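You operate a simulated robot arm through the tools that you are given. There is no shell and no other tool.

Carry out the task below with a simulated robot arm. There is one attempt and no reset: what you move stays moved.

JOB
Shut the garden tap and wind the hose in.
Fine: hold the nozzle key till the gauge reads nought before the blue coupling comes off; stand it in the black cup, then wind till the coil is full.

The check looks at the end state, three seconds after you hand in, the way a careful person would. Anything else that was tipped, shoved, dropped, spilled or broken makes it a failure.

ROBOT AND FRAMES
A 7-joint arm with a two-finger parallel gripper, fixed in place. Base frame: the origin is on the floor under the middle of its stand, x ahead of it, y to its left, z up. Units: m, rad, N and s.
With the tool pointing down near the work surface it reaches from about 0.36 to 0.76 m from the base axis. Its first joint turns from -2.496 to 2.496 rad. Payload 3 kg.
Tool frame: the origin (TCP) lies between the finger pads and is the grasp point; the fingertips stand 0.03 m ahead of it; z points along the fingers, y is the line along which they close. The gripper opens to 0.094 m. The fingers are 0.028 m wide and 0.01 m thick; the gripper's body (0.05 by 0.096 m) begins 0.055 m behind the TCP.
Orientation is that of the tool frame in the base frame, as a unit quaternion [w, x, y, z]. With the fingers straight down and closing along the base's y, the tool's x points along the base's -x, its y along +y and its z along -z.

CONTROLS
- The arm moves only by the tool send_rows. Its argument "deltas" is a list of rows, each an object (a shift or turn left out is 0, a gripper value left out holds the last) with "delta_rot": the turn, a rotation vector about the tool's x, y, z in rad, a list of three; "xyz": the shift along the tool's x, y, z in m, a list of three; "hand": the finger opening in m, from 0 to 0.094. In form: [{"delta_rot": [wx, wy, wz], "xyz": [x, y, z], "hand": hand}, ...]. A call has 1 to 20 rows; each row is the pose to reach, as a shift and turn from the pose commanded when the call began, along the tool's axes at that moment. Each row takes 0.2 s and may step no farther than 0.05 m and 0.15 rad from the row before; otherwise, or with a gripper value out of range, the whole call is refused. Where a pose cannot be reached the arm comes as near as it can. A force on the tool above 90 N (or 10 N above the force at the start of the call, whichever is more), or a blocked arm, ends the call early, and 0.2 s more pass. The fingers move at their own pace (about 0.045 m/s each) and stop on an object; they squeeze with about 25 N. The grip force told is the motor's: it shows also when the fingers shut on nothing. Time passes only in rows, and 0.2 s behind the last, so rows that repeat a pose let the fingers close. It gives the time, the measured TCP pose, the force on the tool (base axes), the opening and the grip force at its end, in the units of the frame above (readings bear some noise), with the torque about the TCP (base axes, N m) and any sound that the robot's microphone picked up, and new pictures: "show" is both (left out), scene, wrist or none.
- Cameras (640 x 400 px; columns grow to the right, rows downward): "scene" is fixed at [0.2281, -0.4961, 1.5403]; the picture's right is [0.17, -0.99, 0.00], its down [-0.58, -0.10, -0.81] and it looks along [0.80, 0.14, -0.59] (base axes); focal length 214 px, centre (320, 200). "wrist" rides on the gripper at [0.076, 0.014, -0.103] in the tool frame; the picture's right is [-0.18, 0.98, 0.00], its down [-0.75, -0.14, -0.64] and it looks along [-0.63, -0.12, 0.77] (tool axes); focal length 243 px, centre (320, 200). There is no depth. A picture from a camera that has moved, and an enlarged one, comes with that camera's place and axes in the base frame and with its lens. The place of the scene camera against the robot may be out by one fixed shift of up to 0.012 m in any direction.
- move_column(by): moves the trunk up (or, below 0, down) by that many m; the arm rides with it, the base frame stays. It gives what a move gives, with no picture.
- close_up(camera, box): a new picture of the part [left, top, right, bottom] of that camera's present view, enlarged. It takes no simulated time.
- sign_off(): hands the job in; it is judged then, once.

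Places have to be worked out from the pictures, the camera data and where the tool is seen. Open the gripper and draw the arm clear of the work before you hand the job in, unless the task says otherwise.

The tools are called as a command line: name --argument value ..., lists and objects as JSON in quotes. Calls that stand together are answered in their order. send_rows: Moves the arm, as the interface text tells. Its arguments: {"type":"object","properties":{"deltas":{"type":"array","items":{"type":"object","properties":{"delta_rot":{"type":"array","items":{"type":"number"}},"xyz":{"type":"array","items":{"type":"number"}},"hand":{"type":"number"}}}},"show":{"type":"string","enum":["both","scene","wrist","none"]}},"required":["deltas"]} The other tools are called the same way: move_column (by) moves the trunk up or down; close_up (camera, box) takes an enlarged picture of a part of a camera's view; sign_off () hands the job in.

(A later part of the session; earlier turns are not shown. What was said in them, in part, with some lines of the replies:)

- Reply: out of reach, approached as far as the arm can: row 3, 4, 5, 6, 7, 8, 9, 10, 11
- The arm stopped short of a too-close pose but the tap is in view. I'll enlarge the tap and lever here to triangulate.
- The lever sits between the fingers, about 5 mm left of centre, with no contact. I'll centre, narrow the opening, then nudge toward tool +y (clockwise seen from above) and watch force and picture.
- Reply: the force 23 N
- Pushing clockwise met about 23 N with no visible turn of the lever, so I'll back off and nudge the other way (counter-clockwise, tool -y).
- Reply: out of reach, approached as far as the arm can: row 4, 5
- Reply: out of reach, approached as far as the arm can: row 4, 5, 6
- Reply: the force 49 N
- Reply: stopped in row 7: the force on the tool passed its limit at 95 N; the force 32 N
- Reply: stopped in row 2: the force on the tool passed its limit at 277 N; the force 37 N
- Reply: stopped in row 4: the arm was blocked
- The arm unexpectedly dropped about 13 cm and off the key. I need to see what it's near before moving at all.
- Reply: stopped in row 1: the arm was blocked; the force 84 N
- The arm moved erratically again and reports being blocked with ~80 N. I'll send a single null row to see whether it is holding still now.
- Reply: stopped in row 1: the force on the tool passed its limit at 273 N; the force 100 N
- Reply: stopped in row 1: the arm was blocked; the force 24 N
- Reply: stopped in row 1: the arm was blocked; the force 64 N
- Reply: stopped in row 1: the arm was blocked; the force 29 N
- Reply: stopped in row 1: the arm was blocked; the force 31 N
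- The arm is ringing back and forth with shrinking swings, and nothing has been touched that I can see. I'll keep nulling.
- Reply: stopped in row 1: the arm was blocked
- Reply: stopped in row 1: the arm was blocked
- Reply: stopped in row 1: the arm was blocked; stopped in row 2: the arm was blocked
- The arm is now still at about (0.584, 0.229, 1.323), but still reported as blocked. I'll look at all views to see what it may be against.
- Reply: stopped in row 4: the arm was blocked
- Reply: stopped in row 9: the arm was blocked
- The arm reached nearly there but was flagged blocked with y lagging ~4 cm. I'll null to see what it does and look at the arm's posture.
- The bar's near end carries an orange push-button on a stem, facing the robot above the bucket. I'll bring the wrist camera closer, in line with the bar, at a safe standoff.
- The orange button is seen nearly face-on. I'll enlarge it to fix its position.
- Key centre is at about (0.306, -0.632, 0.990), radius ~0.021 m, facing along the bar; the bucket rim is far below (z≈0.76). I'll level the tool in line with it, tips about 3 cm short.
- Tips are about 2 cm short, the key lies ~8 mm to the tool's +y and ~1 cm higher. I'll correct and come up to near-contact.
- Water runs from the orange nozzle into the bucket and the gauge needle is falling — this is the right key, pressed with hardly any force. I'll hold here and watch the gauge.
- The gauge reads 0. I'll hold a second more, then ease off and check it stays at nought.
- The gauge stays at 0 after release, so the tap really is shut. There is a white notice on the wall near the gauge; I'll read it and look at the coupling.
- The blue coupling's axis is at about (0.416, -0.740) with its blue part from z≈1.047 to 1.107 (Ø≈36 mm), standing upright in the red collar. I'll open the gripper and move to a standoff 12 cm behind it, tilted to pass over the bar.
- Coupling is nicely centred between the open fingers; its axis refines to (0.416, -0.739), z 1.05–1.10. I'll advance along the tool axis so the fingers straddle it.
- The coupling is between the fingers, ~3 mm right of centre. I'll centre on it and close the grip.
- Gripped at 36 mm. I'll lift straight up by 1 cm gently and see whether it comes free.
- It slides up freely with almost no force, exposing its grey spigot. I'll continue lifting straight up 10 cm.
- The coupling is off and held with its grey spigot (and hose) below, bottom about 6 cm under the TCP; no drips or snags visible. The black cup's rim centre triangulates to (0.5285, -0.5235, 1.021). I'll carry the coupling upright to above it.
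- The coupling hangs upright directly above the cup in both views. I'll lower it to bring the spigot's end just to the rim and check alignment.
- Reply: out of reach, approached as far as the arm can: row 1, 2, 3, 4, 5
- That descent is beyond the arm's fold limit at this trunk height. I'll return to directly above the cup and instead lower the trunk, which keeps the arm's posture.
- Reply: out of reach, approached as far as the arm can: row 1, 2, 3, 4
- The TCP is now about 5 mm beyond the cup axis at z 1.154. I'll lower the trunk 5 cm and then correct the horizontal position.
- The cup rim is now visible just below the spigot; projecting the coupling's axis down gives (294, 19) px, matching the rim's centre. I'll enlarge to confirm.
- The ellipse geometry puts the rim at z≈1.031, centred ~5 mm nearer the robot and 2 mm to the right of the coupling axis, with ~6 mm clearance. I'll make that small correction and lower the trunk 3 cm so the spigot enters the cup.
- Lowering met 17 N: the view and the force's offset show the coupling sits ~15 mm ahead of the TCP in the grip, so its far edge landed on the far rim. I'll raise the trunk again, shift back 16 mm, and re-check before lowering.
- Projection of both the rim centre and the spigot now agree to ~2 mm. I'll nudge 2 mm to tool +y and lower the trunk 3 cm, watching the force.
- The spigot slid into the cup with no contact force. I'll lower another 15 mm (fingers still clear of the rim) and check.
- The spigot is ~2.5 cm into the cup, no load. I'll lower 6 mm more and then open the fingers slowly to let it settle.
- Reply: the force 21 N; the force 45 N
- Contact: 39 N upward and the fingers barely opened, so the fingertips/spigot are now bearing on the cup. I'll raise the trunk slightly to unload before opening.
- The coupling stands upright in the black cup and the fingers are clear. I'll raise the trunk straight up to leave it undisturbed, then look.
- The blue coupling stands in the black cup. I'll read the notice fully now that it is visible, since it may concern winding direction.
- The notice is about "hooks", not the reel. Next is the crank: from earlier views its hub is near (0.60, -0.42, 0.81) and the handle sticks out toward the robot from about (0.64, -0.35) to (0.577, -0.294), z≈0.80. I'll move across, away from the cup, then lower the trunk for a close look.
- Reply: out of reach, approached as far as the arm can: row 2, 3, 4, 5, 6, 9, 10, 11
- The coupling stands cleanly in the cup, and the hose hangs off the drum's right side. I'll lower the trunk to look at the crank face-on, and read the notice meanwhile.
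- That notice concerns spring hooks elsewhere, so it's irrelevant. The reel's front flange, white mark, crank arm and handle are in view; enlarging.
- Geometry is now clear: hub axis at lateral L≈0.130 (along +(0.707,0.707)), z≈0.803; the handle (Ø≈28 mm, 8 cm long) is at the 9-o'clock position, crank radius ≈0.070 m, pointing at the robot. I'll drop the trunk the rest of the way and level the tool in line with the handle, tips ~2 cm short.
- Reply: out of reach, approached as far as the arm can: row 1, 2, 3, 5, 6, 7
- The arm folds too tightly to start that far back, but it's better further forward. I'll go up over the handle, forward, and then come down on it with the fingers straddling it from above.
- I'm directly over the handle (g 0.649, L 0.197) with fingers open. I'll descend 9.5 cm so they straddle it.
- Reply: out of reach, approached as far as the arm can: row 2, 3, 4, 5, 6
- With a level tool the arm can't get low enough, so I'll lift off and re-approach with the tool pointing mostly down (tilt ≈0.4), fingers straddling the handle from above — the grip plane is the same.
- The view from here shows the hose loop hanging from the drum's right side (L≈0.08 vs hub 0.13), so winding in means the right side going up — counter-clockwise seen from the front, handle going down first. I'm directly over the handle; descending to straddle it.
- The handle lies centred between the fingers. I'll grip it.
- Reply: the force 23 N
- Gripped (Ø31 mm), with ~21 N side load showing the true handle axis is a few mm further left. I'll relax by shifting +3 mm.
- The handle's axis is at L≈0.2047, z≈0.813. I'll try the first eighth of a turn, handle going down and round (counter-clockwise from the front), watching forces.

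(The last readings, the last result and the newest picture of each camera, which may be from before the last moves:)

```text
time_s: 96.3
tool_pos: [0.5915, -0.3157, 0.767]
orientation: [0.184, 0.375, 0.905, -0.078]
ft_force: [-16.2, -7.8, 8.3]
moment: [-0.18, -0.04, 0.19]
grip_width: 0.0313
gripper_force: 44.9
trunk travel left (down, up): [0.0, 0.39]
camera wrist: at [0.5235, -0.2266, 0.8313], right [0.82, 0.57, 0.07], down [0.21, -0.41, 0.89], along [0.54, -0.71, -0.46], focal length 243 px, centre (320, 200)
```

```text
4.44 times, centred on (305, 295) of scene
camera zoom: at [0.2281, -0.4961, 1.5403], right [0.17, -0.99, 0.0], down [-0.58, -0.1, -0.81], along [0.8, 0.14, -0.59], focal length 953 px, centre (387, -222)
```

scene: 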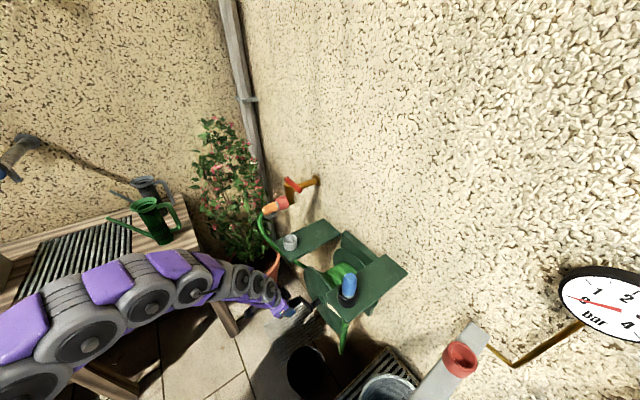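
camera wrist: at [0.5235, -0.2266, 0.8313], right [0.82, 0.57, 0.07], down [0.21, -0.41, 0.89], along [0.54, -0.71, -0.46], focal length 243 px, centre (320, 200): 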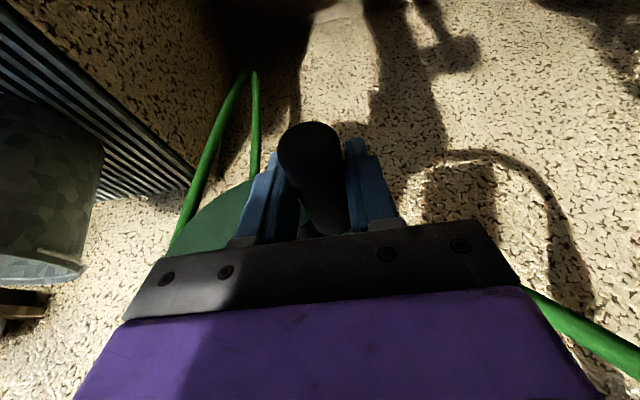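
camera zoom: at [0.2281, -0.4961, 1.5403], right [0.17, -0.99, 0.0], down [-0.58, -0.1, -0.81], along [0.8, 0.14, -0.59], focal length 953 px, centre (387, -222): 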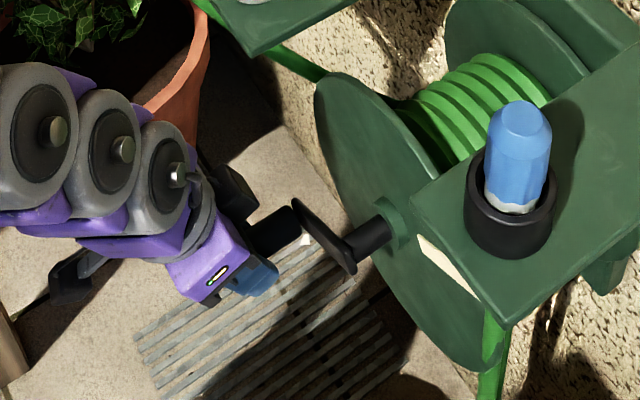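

The crank turns (the white mark has moved up on the right) with modest forces. I'll continue to the bottom with the circle refined to centre L 0.134, z 0.803, radius 0.0695.

send_rows --deltas '[{"xyz": [-0.0007, -0.0037, -0.0017]}, {"xyz": [0.0049, -0.0148, 0.0116]}, {"xyz": [0.0093, -0.0291, 0.0218]}, {"xyz": [0.012, -0.0459, 0.0282]}, {"xyz": [0.0129, -0.0639, 0.0304]}, {"xyz": [0.0129, -0.0639, 0.0304]}]' --show "both"

close_up --camera "scene" --box '[240, 250, 370, 340]'

```text
time_s: 97.7
tool_pos: [0.5459, -0.3611, 0.7297]
orientation: [0.177, 0.376, 0.906, -0.078]
ft_force: [-18.2, 16.6, -47.3]
moment: [-0.11, -0.05, 0.04]
grip_width: 0.0309
gripper_force: 44.7
trunk travel left (down, up): [0.0, 0.39]
camera wrist: at [0.4786, -0.2726, 0.7945], right [0.82, 0.57, 0.06], down [0.22, -0.41, 0.88], along [0.53, -0.71, -0.47], focal length 243 px, centre (320, 200)
```

scene: 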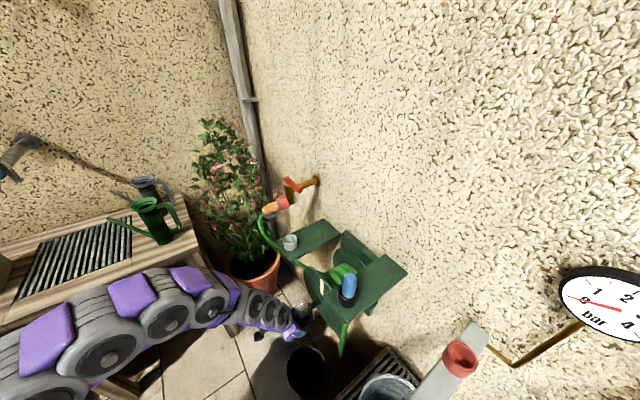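
wrist: 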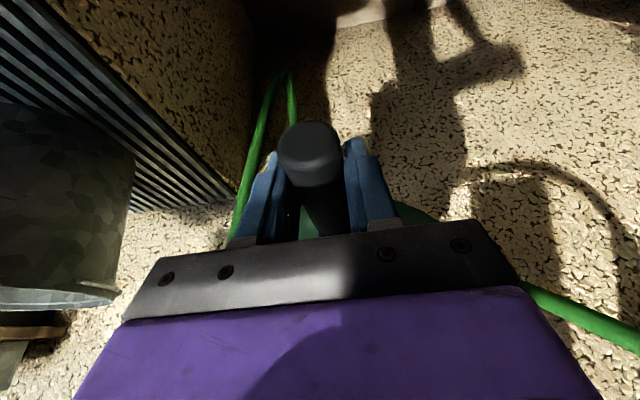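

```text
4.44 times, centred on (305, 295) of scene
camera zoom: at [0.2281, -0.4961, 1.5403], right [0.17, -0.99, 0.0], down [-0.58, -0.1, -0.81], along [0.8, 0.14, -0.59], focal length 953 px, centre (387, -222)
```

zoom: 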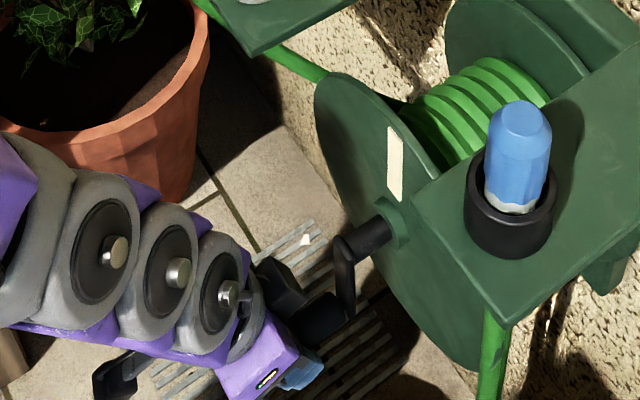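

Quarter turn done: the crank points down and the white mark is at the top. The 47 N downward pull tells me the radius is larger (~0.079, centre L≈0.125, z≈0.804). I'll relieve that and carry on round the right side.

send_rows --deltas '[{"xyz": [0.0059, 0, 0.0062]}, {"xyz": [0.0059, -0.0124, 0.0061]}, {"xyz": [0.005, -0.0259, 0.0039]}, {"xyz": [0.0019, -0.045, -0.0034]}, {"xyz": [-0.003, -0.0614, -0.0149]}, {"xyz": [-0.003, -0.0614, -0.0149]}]' --show "none"

close_up --camera "scene" --box '[240, 250, 370, 340]'

close_up --camera "wrist" --box '[0, 0, 640, 400]'

```text
time_s: 98.7
tool_pos: [0.5291, -0.3793, 0.7413]
orientation: [0.2, 0.364, 0.906, -0.078]
ft_force: [57.4, 70.5, 6.6]
moment: [1.49, -0.83, -0.24]
grip_width: 0.072
gripper_force: 45.6
trunk travel left (down, up): [0.0, 0.39]
stopped in row 4: the force on the tool passed its limit at 97 N (the readings are from after the stop); the commanded pose is now the measured one
```

```text
4.44 times, centred on (305, 295) of scene
camera zoom: at [0.2281, -0.4961, 1.5403], right [0.17, -0.99, 0.0], down [-0.58, -0.1, -0.81], along [0.8, 0.14, -0.59], focal length 953 px, centre (387, -222)
```

zoom: 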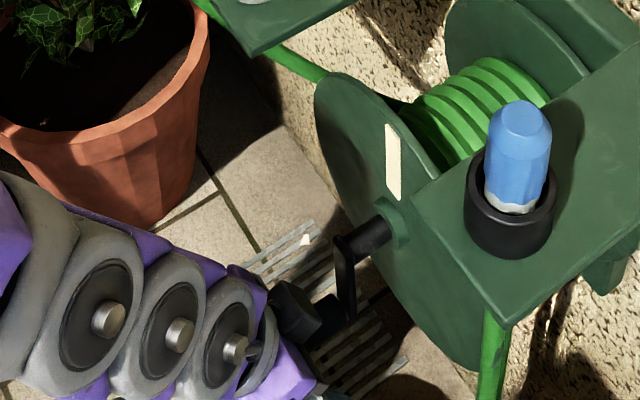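

```text
1.00 times, centred on (320, 200) of wrist (not enlarged: the box is as wide or as high as the picture)
camera zoom: at [0.457, -0.291, 0.8024], right [0.8, 0.59, 0.08], down [0.2, -0.39, 0.9], along [0.56, -0.7, -0.43], focal length 243 px, centre (320, 200)
```

zoom: 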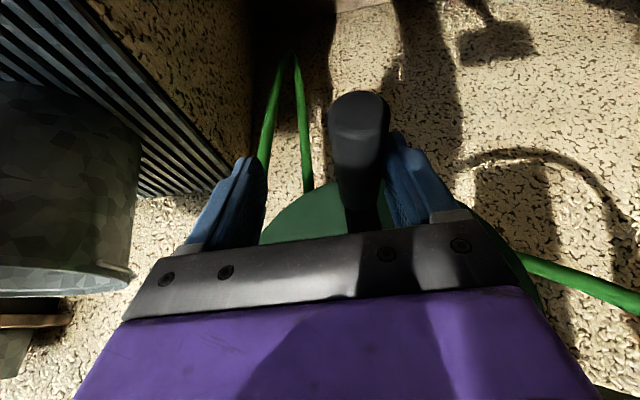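

The crank is at a hard stop pointing down (the force rose to 97 N and the drum did not follow; the coil looks slightly smaller), so counter-clockwise was the paying-out direction. I'll gently back the tool toward +L to unload and re-centre on the handle.

send_rows --deltas '[{"xyz": [0, 0.006, 0], "hand": 0.075}, {"xyz": [0, 0.012, 0], "hand": 0.075}, {"xyz": [0, 0.018, 0], "hand": 0.075}, {"xyz": [0, 0.022, 0], "hand": 0.075}]' --show "wrist"

```text
time_s: 99.7
tool_pos: [0.5379, -0.3742, 0.7402]
orientation: [0.195, 0.372, 0.905, -0.075]
ft_force: [0.3, -1.0, -0.1]
moment: [0.02, -0.04, 0.02]
grip_width: 0.075
gripper_force: 0.0
trunk travel left (down, up): [0.0, 0.39]
camera wrist: at [0.4666, -0.285, 0.801], right [0.81, 0.58, 0.08], down [0.2, -0.4, 0.89], along [0.55, -0.71, -0.44], focal length 243 px, centre (320, 200)
```

wrist: 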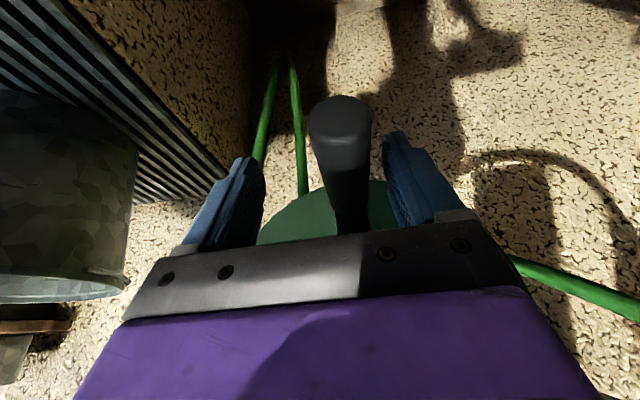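

Unloaded and steady. I'll re-centre on the handle (L≈0.128, z≈0.728) and grip it again to wind the other way.

send_rows --deltas '[{"xyz": [0.004, 0.006, 0.005]}, {"xyz": [0.0086, 0.0125, 0.0094]}, {"xyz": [0.0086, 0.0125, 0.0094]}]' --show "wrist"

close_up --camera "scene" --box '[240, 250, 370, 340]'

```text
time_s: 100.5
tool_pos: [0.5439, -0.3627, 0.7273]
orientation: [0.194, 0.371, 0.905, -0.076]
ft_force: [-0.2, 0.0, -0.2]
moment: [0.02, 0.02, 0.0]
grip_width: 0.0751
gripper_force: 0.0
trunk travel left (down, up): [0.0, 0.39]
camera wrist: at [0.4734, -0.2737, 0.7895], right [0.81, 0.58, 0.08], down [0.2, -0.41, 0.89], along [0.55, -0.71, -0.44], focal length 243 px, centre (320, 200)
```

wrist: 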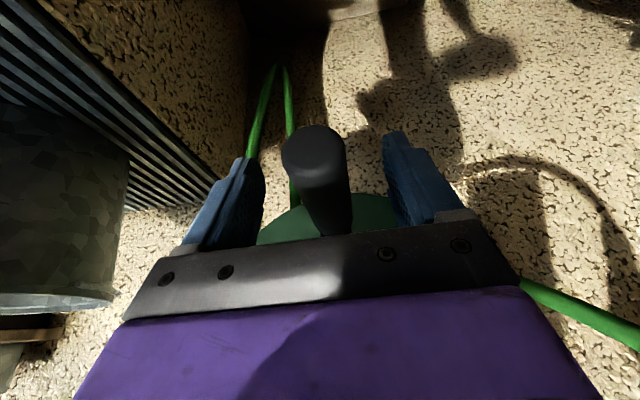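

```text
4.44 times, centred on (305, 295) of scene
camera zoom: at [0.2281, -0.4961, 1.5403], right [0.17, -0.99, 0.0], down [-0.58, -0.1, -0.81], along [0.8, 0.14, -0.59], focal length 953 px, centre (387, -222)
```

zoom: 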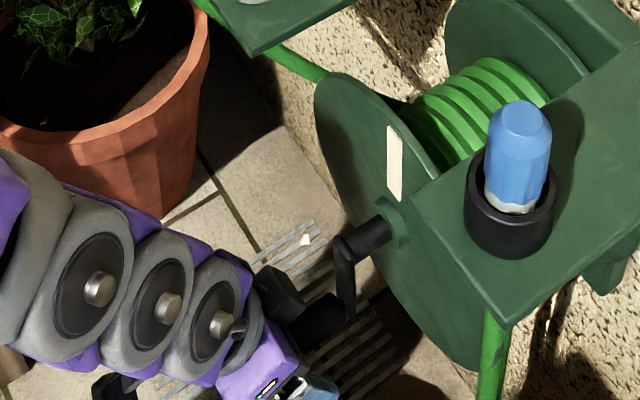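

The handle is centred between the fingers with the crank straight down. I'll grip it and check the side load.

send_rows --deltas '[{"xyz": [0, 0, 0], "hand": 0.05}, {"xyz": [0, 0, 0], "hand": 0.035}, {"xyz": [0, 0, 0], "hand": 0.02}, {"xyz": [0, 0, 0], "hand": 0.02}, {"xyz": [0, 0, 0], "hand": 0.02}]' --show "none"

```text
time_s: 101.7
tool_pos: [0.5441, -0.3612, 0.7279]
orientation: [0.195, 0.371, 0.905, -0.075]
ft_force: [8.9, 6.6, 0.7]
moment: [-0.01, -0.09, -0.13]
grip_width: 0.0314
gripper_force: 44.9
trunk travel left (down, up): [0.0, 0.39]
```

Gripped with little side load. Now winding clockwise (seen from the front): bottom → left, in 15° steps.

send_rows --deltas '[{"xyz": [-0.0011, 0.0199, -0.0024]}, {"xyz": [-0.0042, 0.0385, -0.0094]}, {"xyz": [-0.0092, 0.0544, -0.0206]}, {"xyz": [-0.0157, 0.0667, -0.0352]}, {"xyz": [-0.0233, 0.0744, -0.0521]}, {"xyz": [-0.0314, 0.077, -0.0703]}, {"xyz": [-0.0314, 0.077, -0.0703]}]' --show "none"

close_up --camera "scene" --box '[240, 250, 370, 340]'

```text
time_s: 103.3
tool_pos: [0.5975, -0.3078, 0.8049]
orientation: [0.194, 0.373, 0.904, -0.075]
ft_force: [-4.2, -13.5, -0.6]
moment: [-0.17, -0.11, 0.13]
grip_width: 0.031
gripper_force: 44.4
trunk travel left (down, up): [0.0, 0.39]
```

```text
4.44 times, centred on (305, 295) of scene
camera zoom: at [0.2281, -0.4961, 1.5403], right [0.17, -0.99, 0.0], down [-0.58, -0.1, -0.81], along [0.8, 0.14, -0.59], focal length 953 px, centre (387, -222)
```

zoom: 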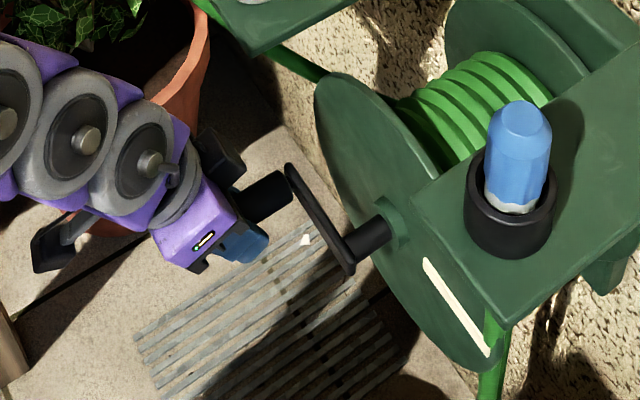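

Winding clockwise works: the coil visibly grew and forces are small. I'll continue over the top to the 3-o'clock position.

send_rows --deltas '[{"xyz": [-0.008, -0.0044, -0.0179]}, {"xyz": [-0.0154, -0.0119, -0.0346]}, {"xyz": [-0.0218, -0.024, -0.0489]}, {"xyz": [-0.0267, -0.0396, -0.0599]}, {"xyz": [-0.0298, -0.0579, -0.0668]}, {"xyz": [-0.0309, -0.0775, -0.0691]}, {"xyz": [-0.0309, -0.0775, -0.0691]}]' --show "none"

close_up --camera "scene" --box '[240, 250, 370, 340]'

```text
time_s: 104.9
tool_pos: [0.5429, -0.3614, 0.8765]
orientation: [0.191, 0.371, 0.906, -0.075]
ft_force: [-1.3, 4.4, -24.2]
moment: [-0.14, -0.16, 0.0]
grip_width: 0.031
gripper_force: 45.1
trunk travel left (down, up): [0.0, 0.39]
```

```text
4.44 times, centred on (305, 295) of scene
camera zoom: at [0.2281, -0.4961, 1.5403], right [0.17, -0.99, 0.0], down [-0.58, -0.1, -0.81], along [0.8, 0.14, -0.59], focal length 953 px, centre (387, -222)
```

zoom: 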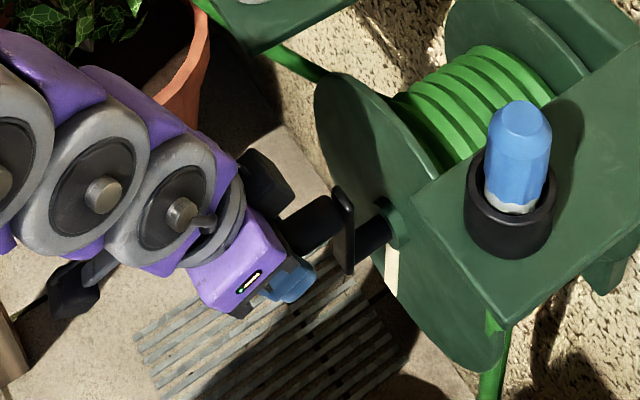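

Over the top; the coil keeps growing. The fit refines to radius ≈0.0745, centre (0.1295, 0.801). On to the right side.

send_rows --deltas '[{"xyz": [0.0026, -0.0193, 0.006]}, {"xyz": [0.0056, -0.0373, 0.0128]}, {"xyz": [0.0104, -0.0527, 0.0236]}, {"xyz": [0.0166, -0.0645, 0.0378]}, {"xyz": [0.0238, -0.072, 0.0542]}, {"xyz": [0.0315, -0.0745, 0.0719]}, {"xyz": [0.0315, -0.0745, 0.0719]}]' --show "wrist"

close_up --camera "scene" --box '[240, 250, 370, 340]'

```text
time_s: 106.5
tool_pos: [0.4915, -0.4121, 0.8013]
orientation: [0.196, 0.371, 0.905, -0.077]
ft_force: [-0.6, 17.9, -1.0]
moment: [0.1, 0.0, -0.07]
grip_width: 0.031
gripper_force: 45.2
trunk travel left (down, up): [0.0, 0.39]
camera wrist: at [0.4213, -0.3253, 0.8638], right [0.81, 0.58, 0.08], down [0.2, -0.4, 0.89], along [0.55, -0.71, -0.44], focal length 243 px, centre (320, 200)
```

wrist: 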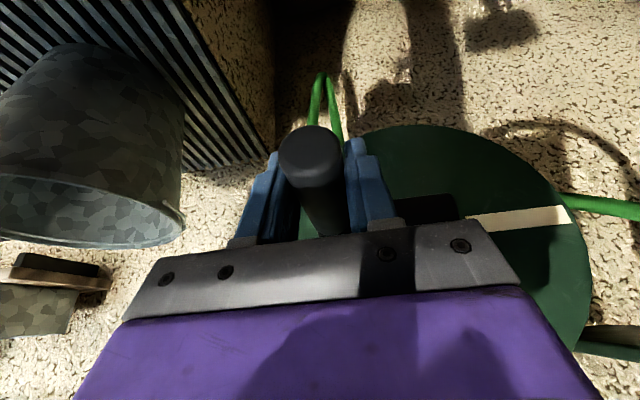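

```text
4.44 times, centred on (305, 295) of scene
camera zoom: at [0.2281, -0.4961, 1.5403], right [0.17, -0.99, 0.0], down [-0.58, -0.1, -0.81], along [0.8, 0.14, -0.59], focal length 953 px, centre (387, -222)
```

zoom: 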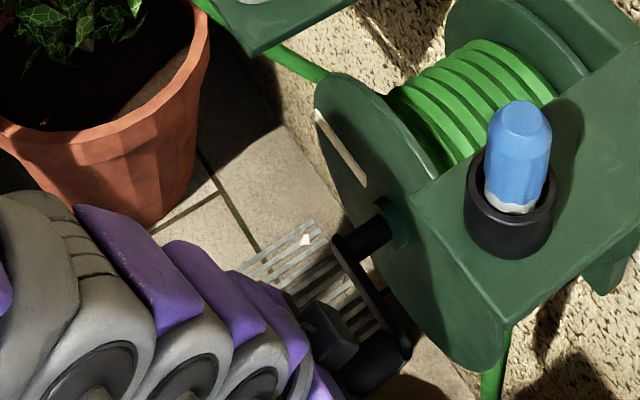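

Three-quarters through this turn with ≤20 N throughout and the coil growing. I'll now do the lower half back to 9 o'clock in one go.

send_rows --deltas '[{"xyz": [0.0105, 0.0047, 0.0161]}, {"xyz": [0.0179, 0.012, 0.0323]}, {"xyz": [0.0241, 0.0237, 0.0462]}, {"xyz": [0.0289, 0.039, 0.0569]}, {"xyz": [0.0319, 0.0567, 0.0635]}, {"xyz": [0.033, 0.0757, 0.0658]}, {"xyz": [0.0319, 0.0947, 0.0635]}, {"xyz": [0.0289, 0.1125, 0.0569]}, {"xyz": [0.0241, 0.1277, 0.0462]}, {"xyz": [0.0179, 0.1394, 0.0323]}, {"xyz": [0.0105, 0.1467, 0.0161]}, {"xyz": [0.0027, 0.1492, -0.0012]}, {"xyz": [0.0027, 0.1492, -0.0012]}]' --show "wrist"

close_up --camera "scene" --box '[240, 250, 370, 340]'

```text
time_s: 109.3
tool_pos: [0.5964, -0.3072, 0.8008]
orientation: [0.197, 0.37, 0.905, -0.075]
ft_force: [39.8, -8.0, 0.8]
moment: [-0.19, -0.28, -0.32]
grip_width: 0.0307
gripper_force: 44.8
trunk travel left (down, up): [0.0, 0.39]
camera wrist: at [0.5267, -0.2192, 0.8637], right [0.81, 0.58, 0.09], down [0.2, -0.4, 0.89], along [0.56, -0.7, -0.44], focal length 243 px, centre (320, 200)
```

wrist: 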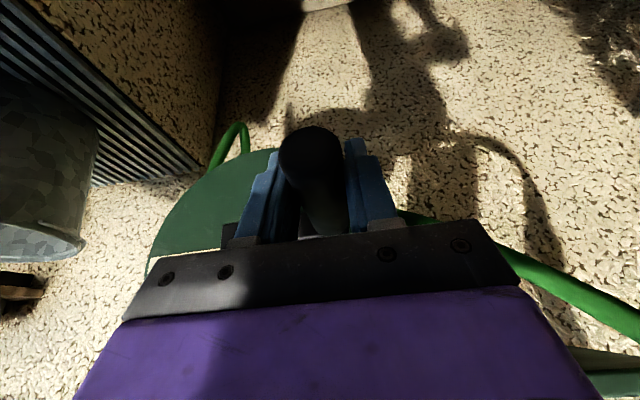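

```text
4.44 times, centred on (305, 295) of scene
camera zoom: at [0.2281, -0.4961, 1.5403], right [0.17, -0.99, 0.0], down [-0.58, -0.1, -0.81], along [0.8, 0.14, -0.59], focal length 953 px, centre (387, -222)
```

zoom: 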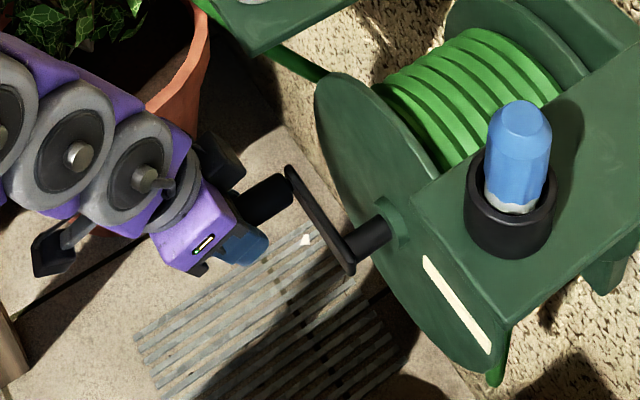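

One full turn done: the coil is fatter and the hanging loop much shorter. I'll ease the axial load and continue another quarter turn, checking the loop and forces.

send_rows --deltas '[{"xyz": [-0.0117, 0.0014, -0.0161]}, {"xyz": [-0.0192, -0.0061, -0.0326]}, {"xyz": [-0.0255, -0.0181, -0.0467]}, {"xyz": [-0.0305, -0.0338, -0.0576]}, {"xyz": [-0.0335, -0.052, -0.0644]}, {"xyz": [-0.0346, -0.0715, -0.0667]}, {"xyz": [-0.0346, -0.0715, -0.0667]}]' --show "wrist"

close_up --camera "scene" --box '[240, 250, 370, 340]'

```text
time_s: 110.9
tool_pos: [0.5457, -0.3596, 0.8778]
orientation: [0.194, 0.371, 0.905, -0.075]
ft_force: [-9.4, 7.0, 9.3]
moment: [0.25, 0.26, -0.09]
grip_width: 0.031
gripper_force: 45.3
trunk travel left (down, up): [0.0, 0.39]
camera wrist: at [0.475, -0.2712, 0.9398], right [0.81, 0.58, 0.08], down [0.2, -0.41, 0.89], along [0.55, -0.71, -0.44], focal length 243 px, centre (320, 200)
```

wrist: 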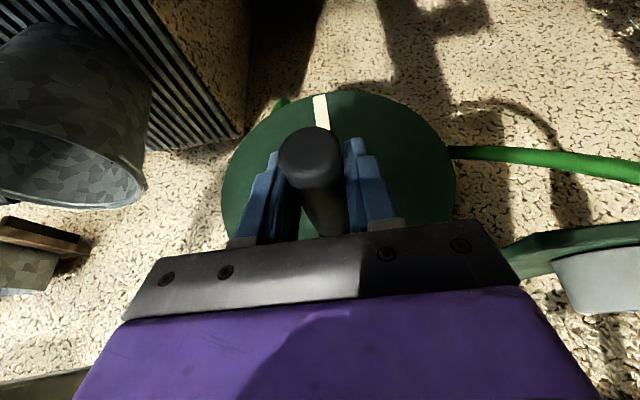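

```text
4.44 times, centred on (305, 295) of scene
camera zoom: at [0.2281, -0.4961, 1.5403], right [0.17, -0.99, 0.0], down [-0.58, -0.1, -0.81], along [0.8, 0.14, -0.59], focal length 953 px, centre (387, -222)
```

zoom: 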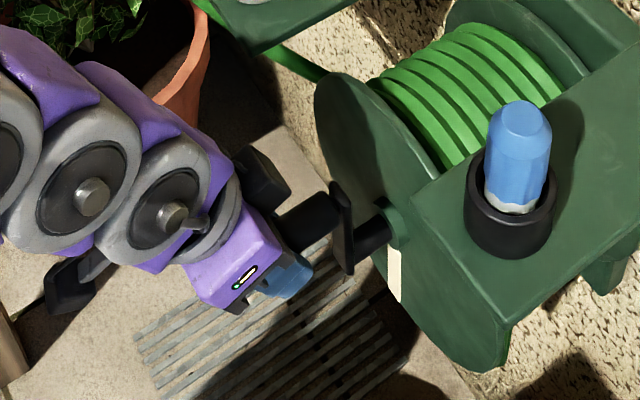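

The loop below has almost disappeared, so the coil is nearly full. I'll proceed in smaller bites of 30° to feel for the end.

send_rows --deltas '[{"xyz": [0.0016, -0.0099, 0.0003]}, {"xyz": [0.0021, -0.0195, 0.0009]}, {"xyz": [0.0035, -0.0289, 0.0042]}, {"xyz": [0.0051, -0.0378, 0.0077]}, {"xyz": [0.0051, -0.0378, 0.0077]}]' --show "none"

close_up --camera "scene" --box '[240, 250, 370, 340]'

```text
time_s: 112.1
tool_pos: [0.5181, -0.386, 0.8669]
orientation: [0.196, 0.372, 0.904, -0.075]
ft_force: [-9.9, 0.3, 11.4]
moment: [0.0, 0.06, 0.04]
grip_width: 0.0309
gripper_force: 45.4
trunk travel left (down, up): [0.0, 0.39]
```

```text
4.44 times, centred on (305, 295) of scene
camera zoom: at [0.2281, -0.4961, 1.5403], right [0.17, -0.99, 0.0], down [-0.58, -0.1, -0.81], along [0.8, 0.14, -0.59], focal length 953 px, centre (387, -222)
```

zoom: 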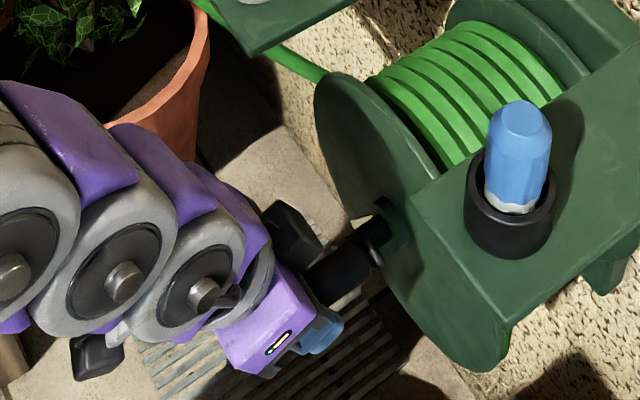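

Still moving freely and the coil a touch larger. Another 30°.

send_rows --deltas '[{"xyz": [0.0018, -0.0082, 0.0041]}, {"xyz": [0.0045, -0.0156, 0.01]}, {"xyz": [0.0075, -0.0222, 0.0168]}, {"xyz": [0.0109, -0.0276, 0.0243]}, {"xyz": [0.0109, -0.0276, 0.0243]}]' --show "none"

close_up --camera "scene" --box '[240, 250, 370, 340]'

```text
time_s: 113.3
tool_pos: [0.4986, -0.4066, 0.8389]
orientation: [0.195, 0.372, 0.905, -0.074]
ft_force: [-8.3, 0.4, 1.8]
moment: [0.01, 0.02, 0.06]
grip_width: 0.031
gripper_force: 45.1
trunk travel left (down, up): [0.0, 0.39]
```

```text
4.44 times, centred on (305, 295) of scene
camera zoom: at [0.2281, -0.4961, 1.5403], right [0.17, -0.99, 0.0], down [-0.58, -0.1, -0.81], along [0.8, 0.14, -0.59], focal length 953 px, centre (387, -222)
```

zoom: 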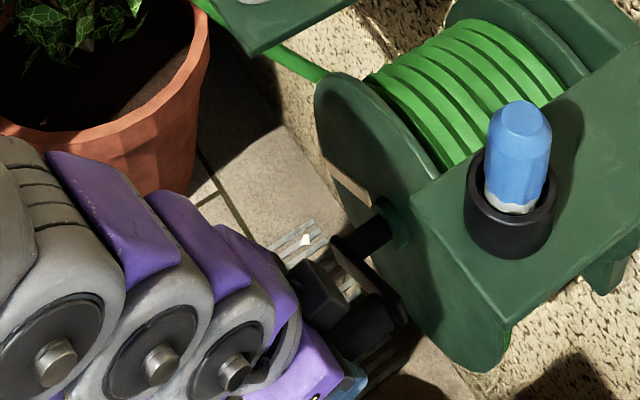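

Still free. Another 30° to the 3-o'clock position.

send_rows --deltas '[{"xyz": [0.0036, -0.0044, 0.0081]}, {"xyz": [0.0075, -0.0075, 0.0166]}, {"xyz": [0.0114, -0.0095, 0.0254]}, {"xyz": [0.0155, -0.0101, 0.0345]}, {"xyz": [0.0155, -0.0101, 0.0345]}]' --show "wrist"

close_up --camera "scene" --box '[240, 250, 370, 340]'

```text
time_s: 114.5
tool_pos: [0.492, -0.4134, 0.8017]
orientation: [0.195, 0.371, 0.905, -0.075]
ft_force: [-5.8, 7.6, -1.0]
moment: [0.05, 0.04, 0.0]
grip_width: 0.0311
gripper_force: 45.0
trunk travel left (down, up): [0.0, 0.39]
camera wrist: at [0.4211, -0.3252, 0.8639], right [0.81, 0.58, 0.08], down [0.2, -0.4, 0.89], along [0.55, -0.71, -0.44], focal length 243 px, centre (320, 200)
```

wrist: 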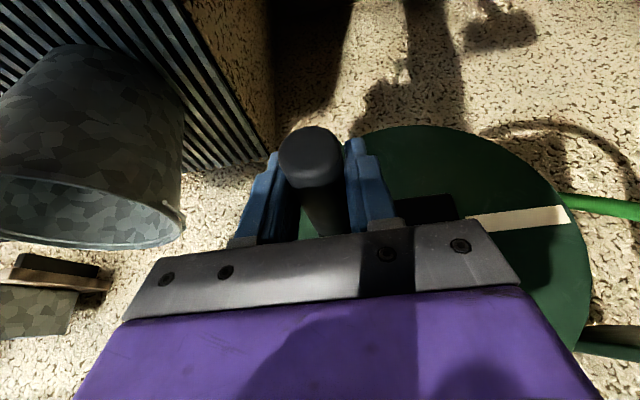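

```text
4.44 times, centred on (305, 295) of scene
camera zoom: at [0.2281, -0.4961, 1.5403], right [0.17, -0.99, 0.0], down [-0.58, -0.1, -0.81], along [0.8, 0.14, -0.59], focal length 953 px, centre (387, -222)
```

zoom: 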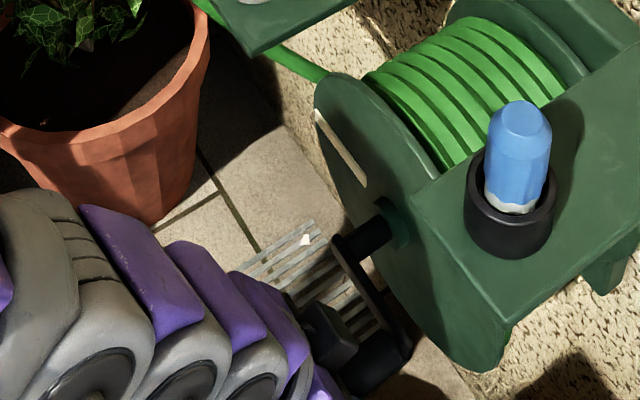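

Forces remain small and the coil still grows. Next 45° downwards on the right.

send_rows --deltas '[{"xyz": [0.005, 0.0006, 0.0086]}, {"xyz": [0.0089, 0.0026, 0.0174]}, {"xyz": [0.0127, 0.0057, 0.026]}, {"xyz": [0.0164, 0.0101, 0.0341]}, {"xyz": [0.0198, 0.0156, 0.0416]}, {"xyz": [0.0228, 0.0221, 0.0483]}, {"xyz": [0.0228, 0.0221, 0.0483]}]' --show "none"

close_up --camera "scene" --box '[240, 250, 370, 340]'

```text
time_s: 116.1
tool_pos: [0.5079, -0.3976, 0.7498]
orientation: [0.195, 0.371, 0.905, -0.074]
ft_force: [1.7, 2.9, 1.6]
moment: [-0.04, -0.03, -0.09]
grip_width: 0.0311
gripper_force: 45.3
trunk travel left (down, up): [0.0, 0.39]
```

```text
4.44 times, centred on (305, 295) of scene
camera zoom: at [0.2281, -0.4961, 1.5403], right [0.17, -0.99, 0.0], down [-0.58, -0.1, -0.81], along [0.8, 0.14, -0.59], focal length 953 px, centre (387, -222)
```

zoom: 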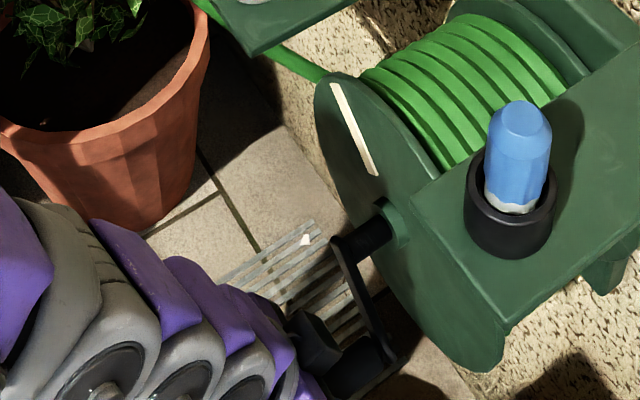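

Free and still growing. Next 45° to the bottom.

send_rows --deltas '[{"xyz": [0.0027, 0.0074, 0.0059]}, {"xyz": [0.0049, 0.0156, 0.0109]}, {"xyz": [0.0067, 0.0245, 0.015]}, {"xyz": [0.008, 0.0338, 0.0178]}, {"xyz": [0.0088, 0.0435, 0.0196]}, {"xyz": [0.0091, 0.0534, 0.0202]}, {"xyz": [0.0091, 0.0534, 0.0202]}]' --show "none"

close_up --camera "scene" --box '[240, 250, 370, 340]'

```text
time_s: 117.7
tool_pos: [0.5452, -0.361, 0.7266]
orientation: [0.195, 0.372, 0.905, -0.074]
ft_force: [4.9, -8.9, 9.5]
moment: [0.05, 0.08, 0.05]
grip_width: 0.0314
gripper_force: 45.3
trunk travel left (down, up): [0.0, 0.39]
```

```text
4.44 times, centred on (305, 295) of scene
camera zoom: at [0.2281, -0.4961, 1.5403], right [0.17, -0.99, 0.0], down [-0.58, -0.1, -0.81], along [0.8, 0.14, -0.59], focal length 953 px, centre (387, -222)
```

zoom: 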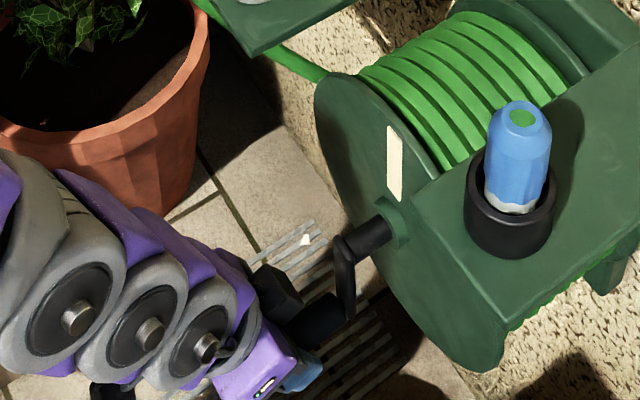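

The coil is nearly at the flange size, and a green spot shows on the coupling's top. I'll look closely before winding more.

close_up --camera "scene" --box '[310, 230, 400, 320]'

close_up --camera "wrist" --box '[0, 0, 640, 400]'

close_up --camera "scene" --box '[320, 255, 370, 300]'

```text
4.44 times, centred on (355, 275) of scene
camera zoom: at [0.2281, -0.4961, 1.5403], right [0.17, -0.99, 0.0], down [-0.58, -0.1, -0.81], along [0.8, 0.14, -0.59], focal length 953 px, centre (164, -133)
```

zoom: 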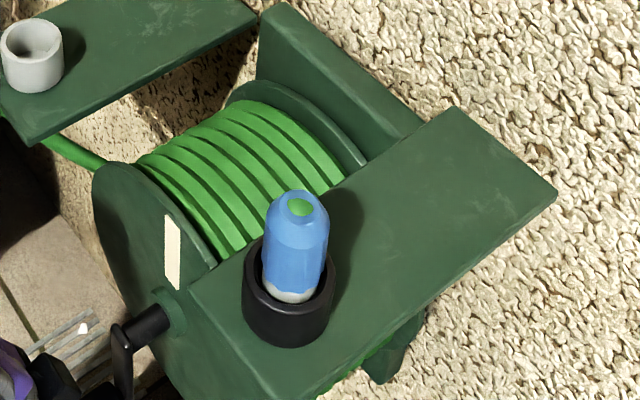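

```text
1.00 times, centred on (320, 200) of wrist (not enlarged: the box is as wide or as high as the picture)
camera zoom: at [0.4741, -0.272, 0.7895], right [0.81, 0.58, 0.08], down [0.2, -0.4, 0.89], along [0.55, -0.71, -0.44], focal length 243 px, centre (320, 200)
```

zoom: 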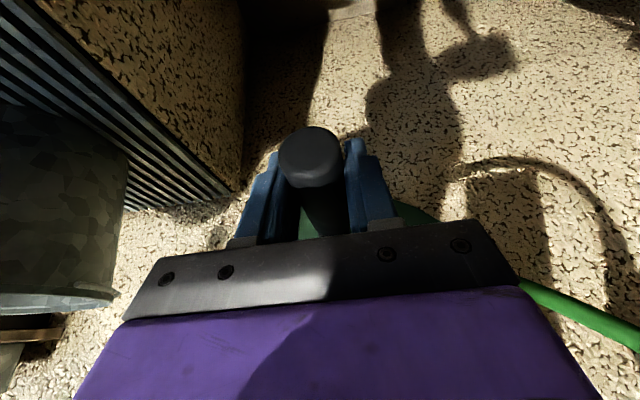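

```text
8.89 times, centred on (345, 278) of scene
camera zoom: at [0.2281, -0.4961, 1.5403], right [0.17, -0.99, 0.0], down [-0.58, -0.1, -0.81], along [0.8, 0.14, -0.59], focal length 1906 px, centre (98, -489)
```

zoom: 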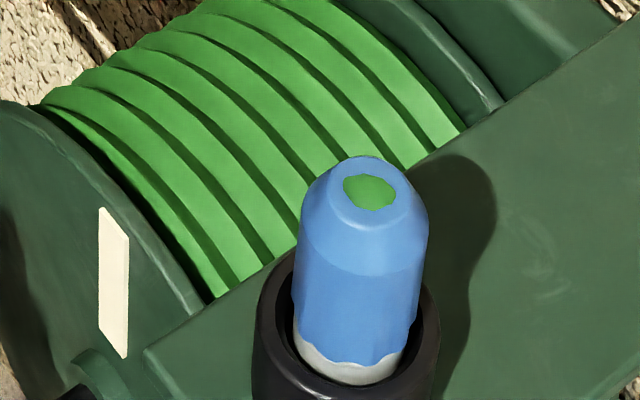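

The coupling stands undisturbed; the hose's free run is essentially all taken up. I'll try another 15° in 5° steps to feel whether the reel has reached its end.

send_rows --deltas '[{"xyz": [-0.0001, 0.0066, -0.0003]}, {"xyz": [-0.0005, 0.0131, -0.001]}, {"xyz": [-0.0011, 0.0195, -0.0024]}, {"xyz": [-0.0011, 0.0195, -0.0024]}]' --show "none"

close_up --camera "scene" --box '[310, 230, 400, 320]'

```text
time_s: 118.5
tool_pos: [0.5495, -0.351, 0.7292]
orientation: [0.191, 0.378, 0.902, -0.078]
ft_force: [-11.5, -68.4, -8.7]
moment: [-0.22, 0.17, 1.36]
grip_width: 0.0509
gripper_force: 27.1
trunk travel left (down, up): [0.0, 0.39]
stopped in row 3: the force on the tool passed its limit at 92 N (the readings are from after the stop); the commanded pose is now the measured one
```

```text
4.44 times, centred on (355, 275) of scene
camera zoom: at [0.2281, -0.4961, 1.5403], right [0.17, -0.99, 0.0], down [-0.58, -0.1, -0.81], along [0.8, 0.14, -0.59], focal length 953 px, centre (164, -133)
```

zoom: 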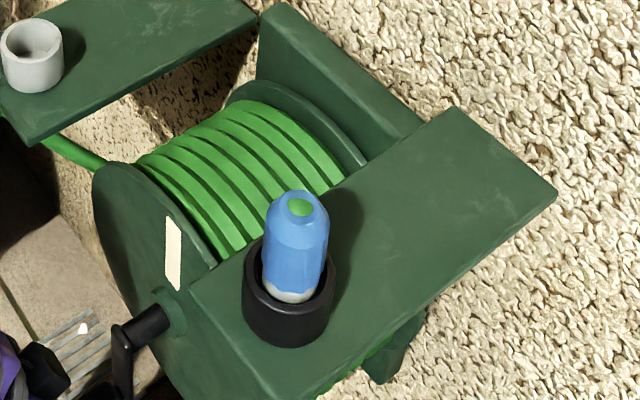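

The crank is at its upper end stop (no further turn, 92 N) exactly two turns from the other stop: the coil is full. I'll back off the load gently and open the fingers.

send_rows --deltas '[{"xyz": [0, -0.004, 0], "hand": 0.06}, {"xyz": [0, -0.009, 0], "hand": 0.07}, {"xyz": [0, -0.013, 0], "hand": 0.075}, {"xyz": [0, -0.013, 0], "hand": 0.075}]' --show "wrist"

```text
time_s: 119.5
tool_pos: [0.5414, -0.3491, 0.7308]
orientation: [0.191, 0.375, 0.903, -0.081]
ft_force: [-0.7, 0.1, -0.1]
moment: [0.02, 0.05, 0.01]
grip_width: 0.0749
gripper_force: 0.0
trunk travel left (down, up): [0.0, 0.39]
camera wrist: at [0.4722, -0.2598, 0.793], right [0.81, 0.58, 0.07], down [0.2, -0.4, 0.89], along [0.54, -0.71, -0.44], focal length 243 px, centre (320, 200)
```

wrist: 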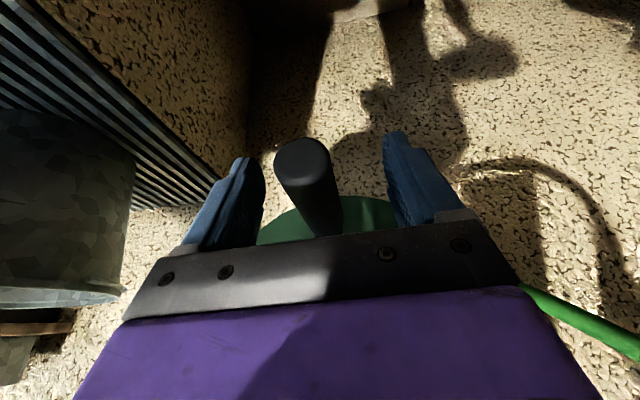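

Unloaded. I'll centre about the handle so nothing touches, then withdraw up and back along the tool axis.

send_rows --deltas '[{"xyz": [0, -0.006, 0], "hand": 0.08}, {"xyz": [0, -0.006, -0.02]}, {"xyz": [0, -0.006, -0.045]}, {"xyz": [0, -0.006, -0.075]}, {"xyz": [0, -0.006, -0.11]}, {"xyz": [0, -0.006, -0.15]}, {"xyz": [0, -0.006, -0.15]}]' --show "both"

close_up --camera "scene" --box '[260, 220, 420, 360]'

```text
time_s: 121.1
tool_pos: [0.493, -0.314, 0.8661]
orientation: [0.191, 0.376, 0.903, -0.08]
ft_force: [0.5, 0.1, -0.2]
moment: [-0.01, 0.0, -0.03]
grip_width: 0.0801
gripper_force: 0.1
trunk travel left (down, up): [0.0, 0.39]
camera wrist: at [0.4248, -0.2254, 0.9279], right [0.82, 0.57, 0.08], down [0.2, -0.4, 0.89], along [0.54, -0.71, -0.45], focal length 243 px, centre (320, 200)
```

scene: 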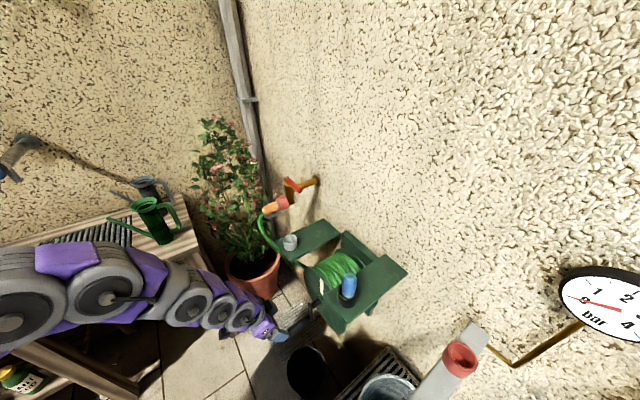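
wrist: 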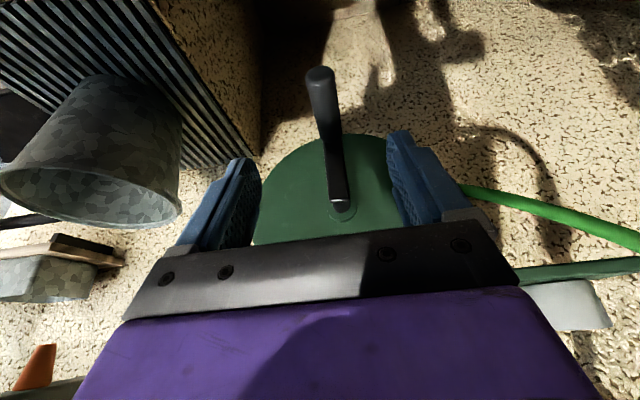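

```text
2.86 times, centred on (340, 290) of scene
camera zoom: at [0.2281, -0.4961, 1.5403], right [0.17, -0.99, 0.0], down [-0.58, -0.1, -0.81], along [0.8, 0.14, -0.59], focal length 613 px, centre (263, -57)
```

zoom: 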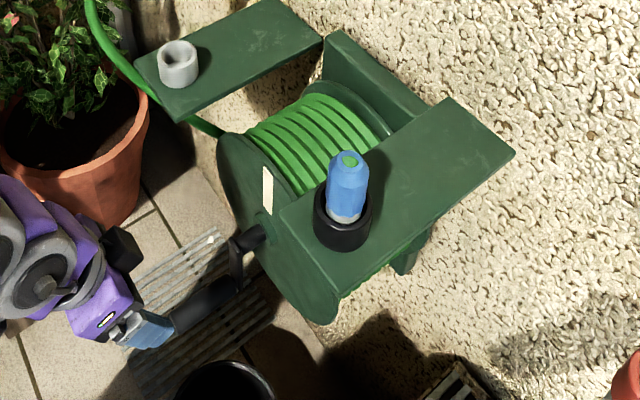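

The crank stays put, coil full, coupling standing in the cup. I'll raise the trunk to lift the arm clear and then check the whole scene.

move_column --by 0.3

send_rows --deltas '[{"xyz": [0.0, 0.02, -0.02]}, {"xyz": [0.0, 0.05, -0.05]}, {"xyz": [0.0, 0.08, -0.08]}, {"xyz": [0.0, 0.11, -0.11]}, {"xyz": [0.0, 0.14, -0.14]}, {"xyz": [0.0, 0.14, -0.14]}]' --show "both"

```text
time_s: 124.1
tool_pos: [0.4945, -0.3167, 1.1655]
orientation: [0.191, 0.376, 0.903, -0.079]
ft_force: [0.2, 1.0, -0.2]
moment: [-0.03, 0.01, -0.02]
grip_width: 0.0797
gripper_force: 0.0
trunk travel left (down, up): [-0.3, 0.09]
```

```text
time_s: 125.5
tool_pos: [0.5547, -0.1773, 1.2938]
orientation: [0.192, 0.376, 0.903, -0.08]
ft_force: [-0.4, -0.4, -0.1]
moment: [-0.02, 0.02, -0.01]
grip_width: 0.08
gripper_force: 0.0
trunk travel left (down, up): [-0.3, 0.09]
camera wrist: at [0.4857, -0.0863, 1.3565], right [0.82, 0.57, 0.08], down [0.2, -0.4, 0.89], along [0.54, -0.71, -0.44], focal length 243 px, centre (320, 200)
```

scene: 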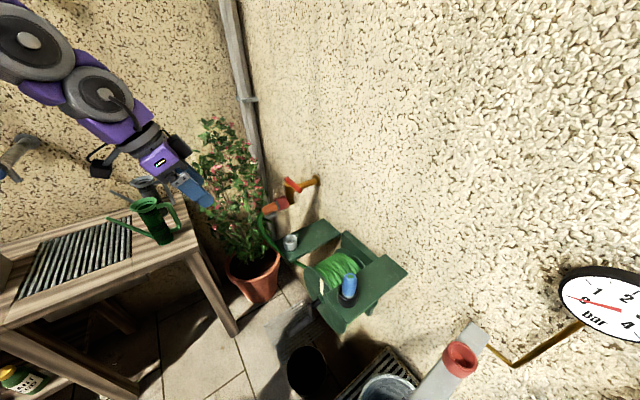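
wrist: 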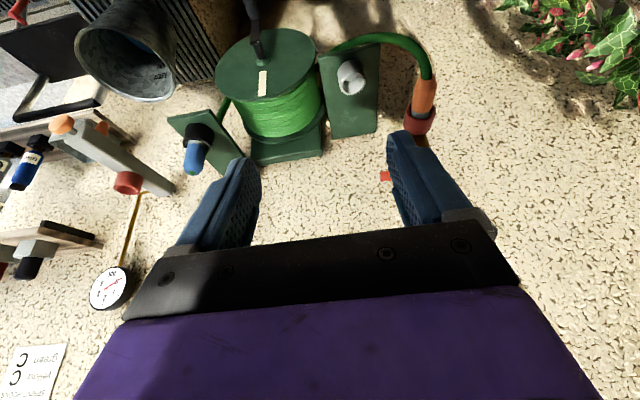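

The arm is clear and everything looks in order. I'll do final close-up checks of the coupling/coil, tap, gauge and the bench.

close_up --camera "wrist" --box '[150, 0, 350, 190]'

close_up --camera "scene" --box '[0, 40, 10, 390]'

close_up --camera "scene" --box '[250, 160, 420, 330]'

close_up --camera "scene" --box '[540, 240, 640, 360]'

close_up --camera "scene" --box '[100, 360, 540, 400]'

```text
2.11 times, centred on (250, 95) of wrist
camera zoom: at [0.4857, -0.0863, 1.3565], right [0.82, 0.57, 0.08], down [0.2, -0.4, 0.89], along [0.54, -0.71, -0.44], focal length 511 px, centre (467, 421)
```

zoom: 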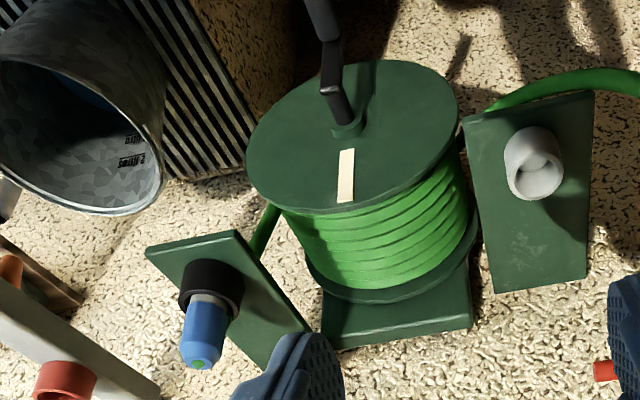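

```text
1.14 times, centred on (5, 215) of scene
camera zoom: at [0.2281, -0.4961, 1.5403], right [0.17, -0.99, 0.0], down [-0.58, -0.1, -0.81], along [0.8, 0.14, -0.59], focal length 245 px, centre (680, 183)
```

zoom: 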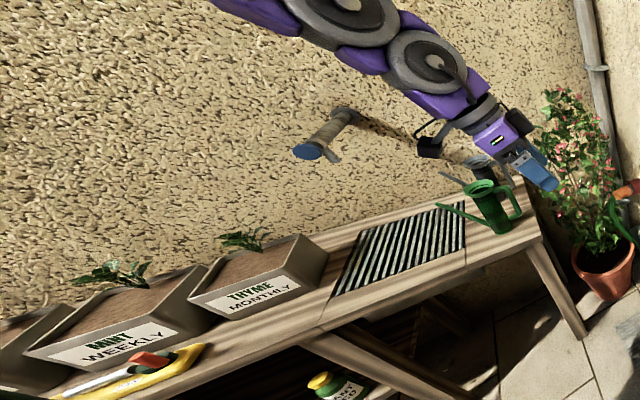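

```text
2.35 times, centred on (335, 245) of scene
camera zoom: at [0.2281, -0.4961, 1.5403], right [0.17, -0.99, 0.0], down [-0.58, -0.1, -0.81], along [0.8, 0.14, -0.59], focal length 505 px, centre (285, 94)
```

zoom: 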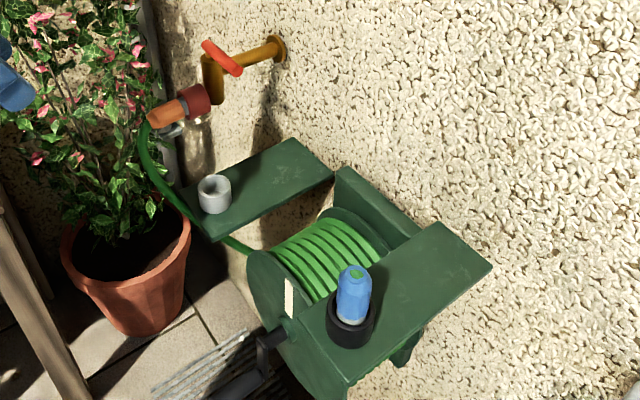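

```text
3.33 times, centred on (590, 300) of scene
camera zoom: at [0.2281, -0.4961, 1.5403], right [0.17, -0.99, 0.0], down [-0.58, -0.1, -0.81], along [0.8, 0.14, -0.59], focal length 715 px, centre (-580, -133)
```

zoom: 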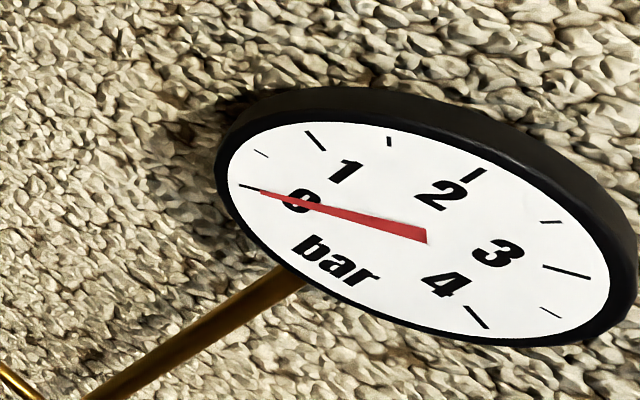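

```text
1.45 times, centred on (320, 380) of scene
camera zoom: at [0.2281, -0.4961, 1.5403], right [0.17, -0.99, 0.0], down [-0.58, -0.1, -0.81], along [0.8, 0.14, -0.59], focal length 312 px, centre (320, -62)
```

zoom: 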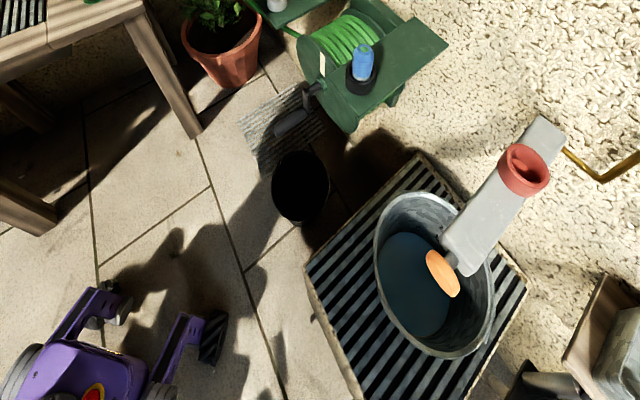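

All checks pass:
- **Tap:** the lever is at its stop, across the pipe.
- **Gauge:** it reads 0 and stays there with the key released. The drained water is in the bucket.
- **Coupling:** the blue coupling stands upright in the black cup.
- **Reel:** the coil is full, with the crank at its end stop.
- **Surroundings:** the bench items, pot, cans and cups are all in place.

The gripper is open and clear, so I'm handing in.

sign_off

```text
The job is handed in.
```

The tap is shut, the hose is wound in until the coil is full, and the job is handed in. No result has come back yet.

- **Tap:** the red lever is turned 90° across its pipe, hard against its stop.
- **Pressure:** I held the orange key on the grey nozzle until the gauge read 0, with the water going into the bucket. It stayed at 0 after I let go.
- **Blue coupling:** it came off with the gauge at 0 and now stands upright in the black cup.
- **Reel:** I wound it to its end stop, and the crank stayed put when I released it. I first turned it a quarter turn the wrong way, to the opposite stop, then reversed.

Two things went wrong along the way:

- **Wrong key:** I first pressed the blue button on the left-wall nozzle. It squirted water for about a second onto the slatted grating on the bench. That could be judged a spill.
- **Loss of control:** straight after that, the arm swung out of control for about five seconds. It struck something, most likely the left wall, at up to 277 N. In the close-ups I took afterwards, nothing on the bench looked moved or damaged.
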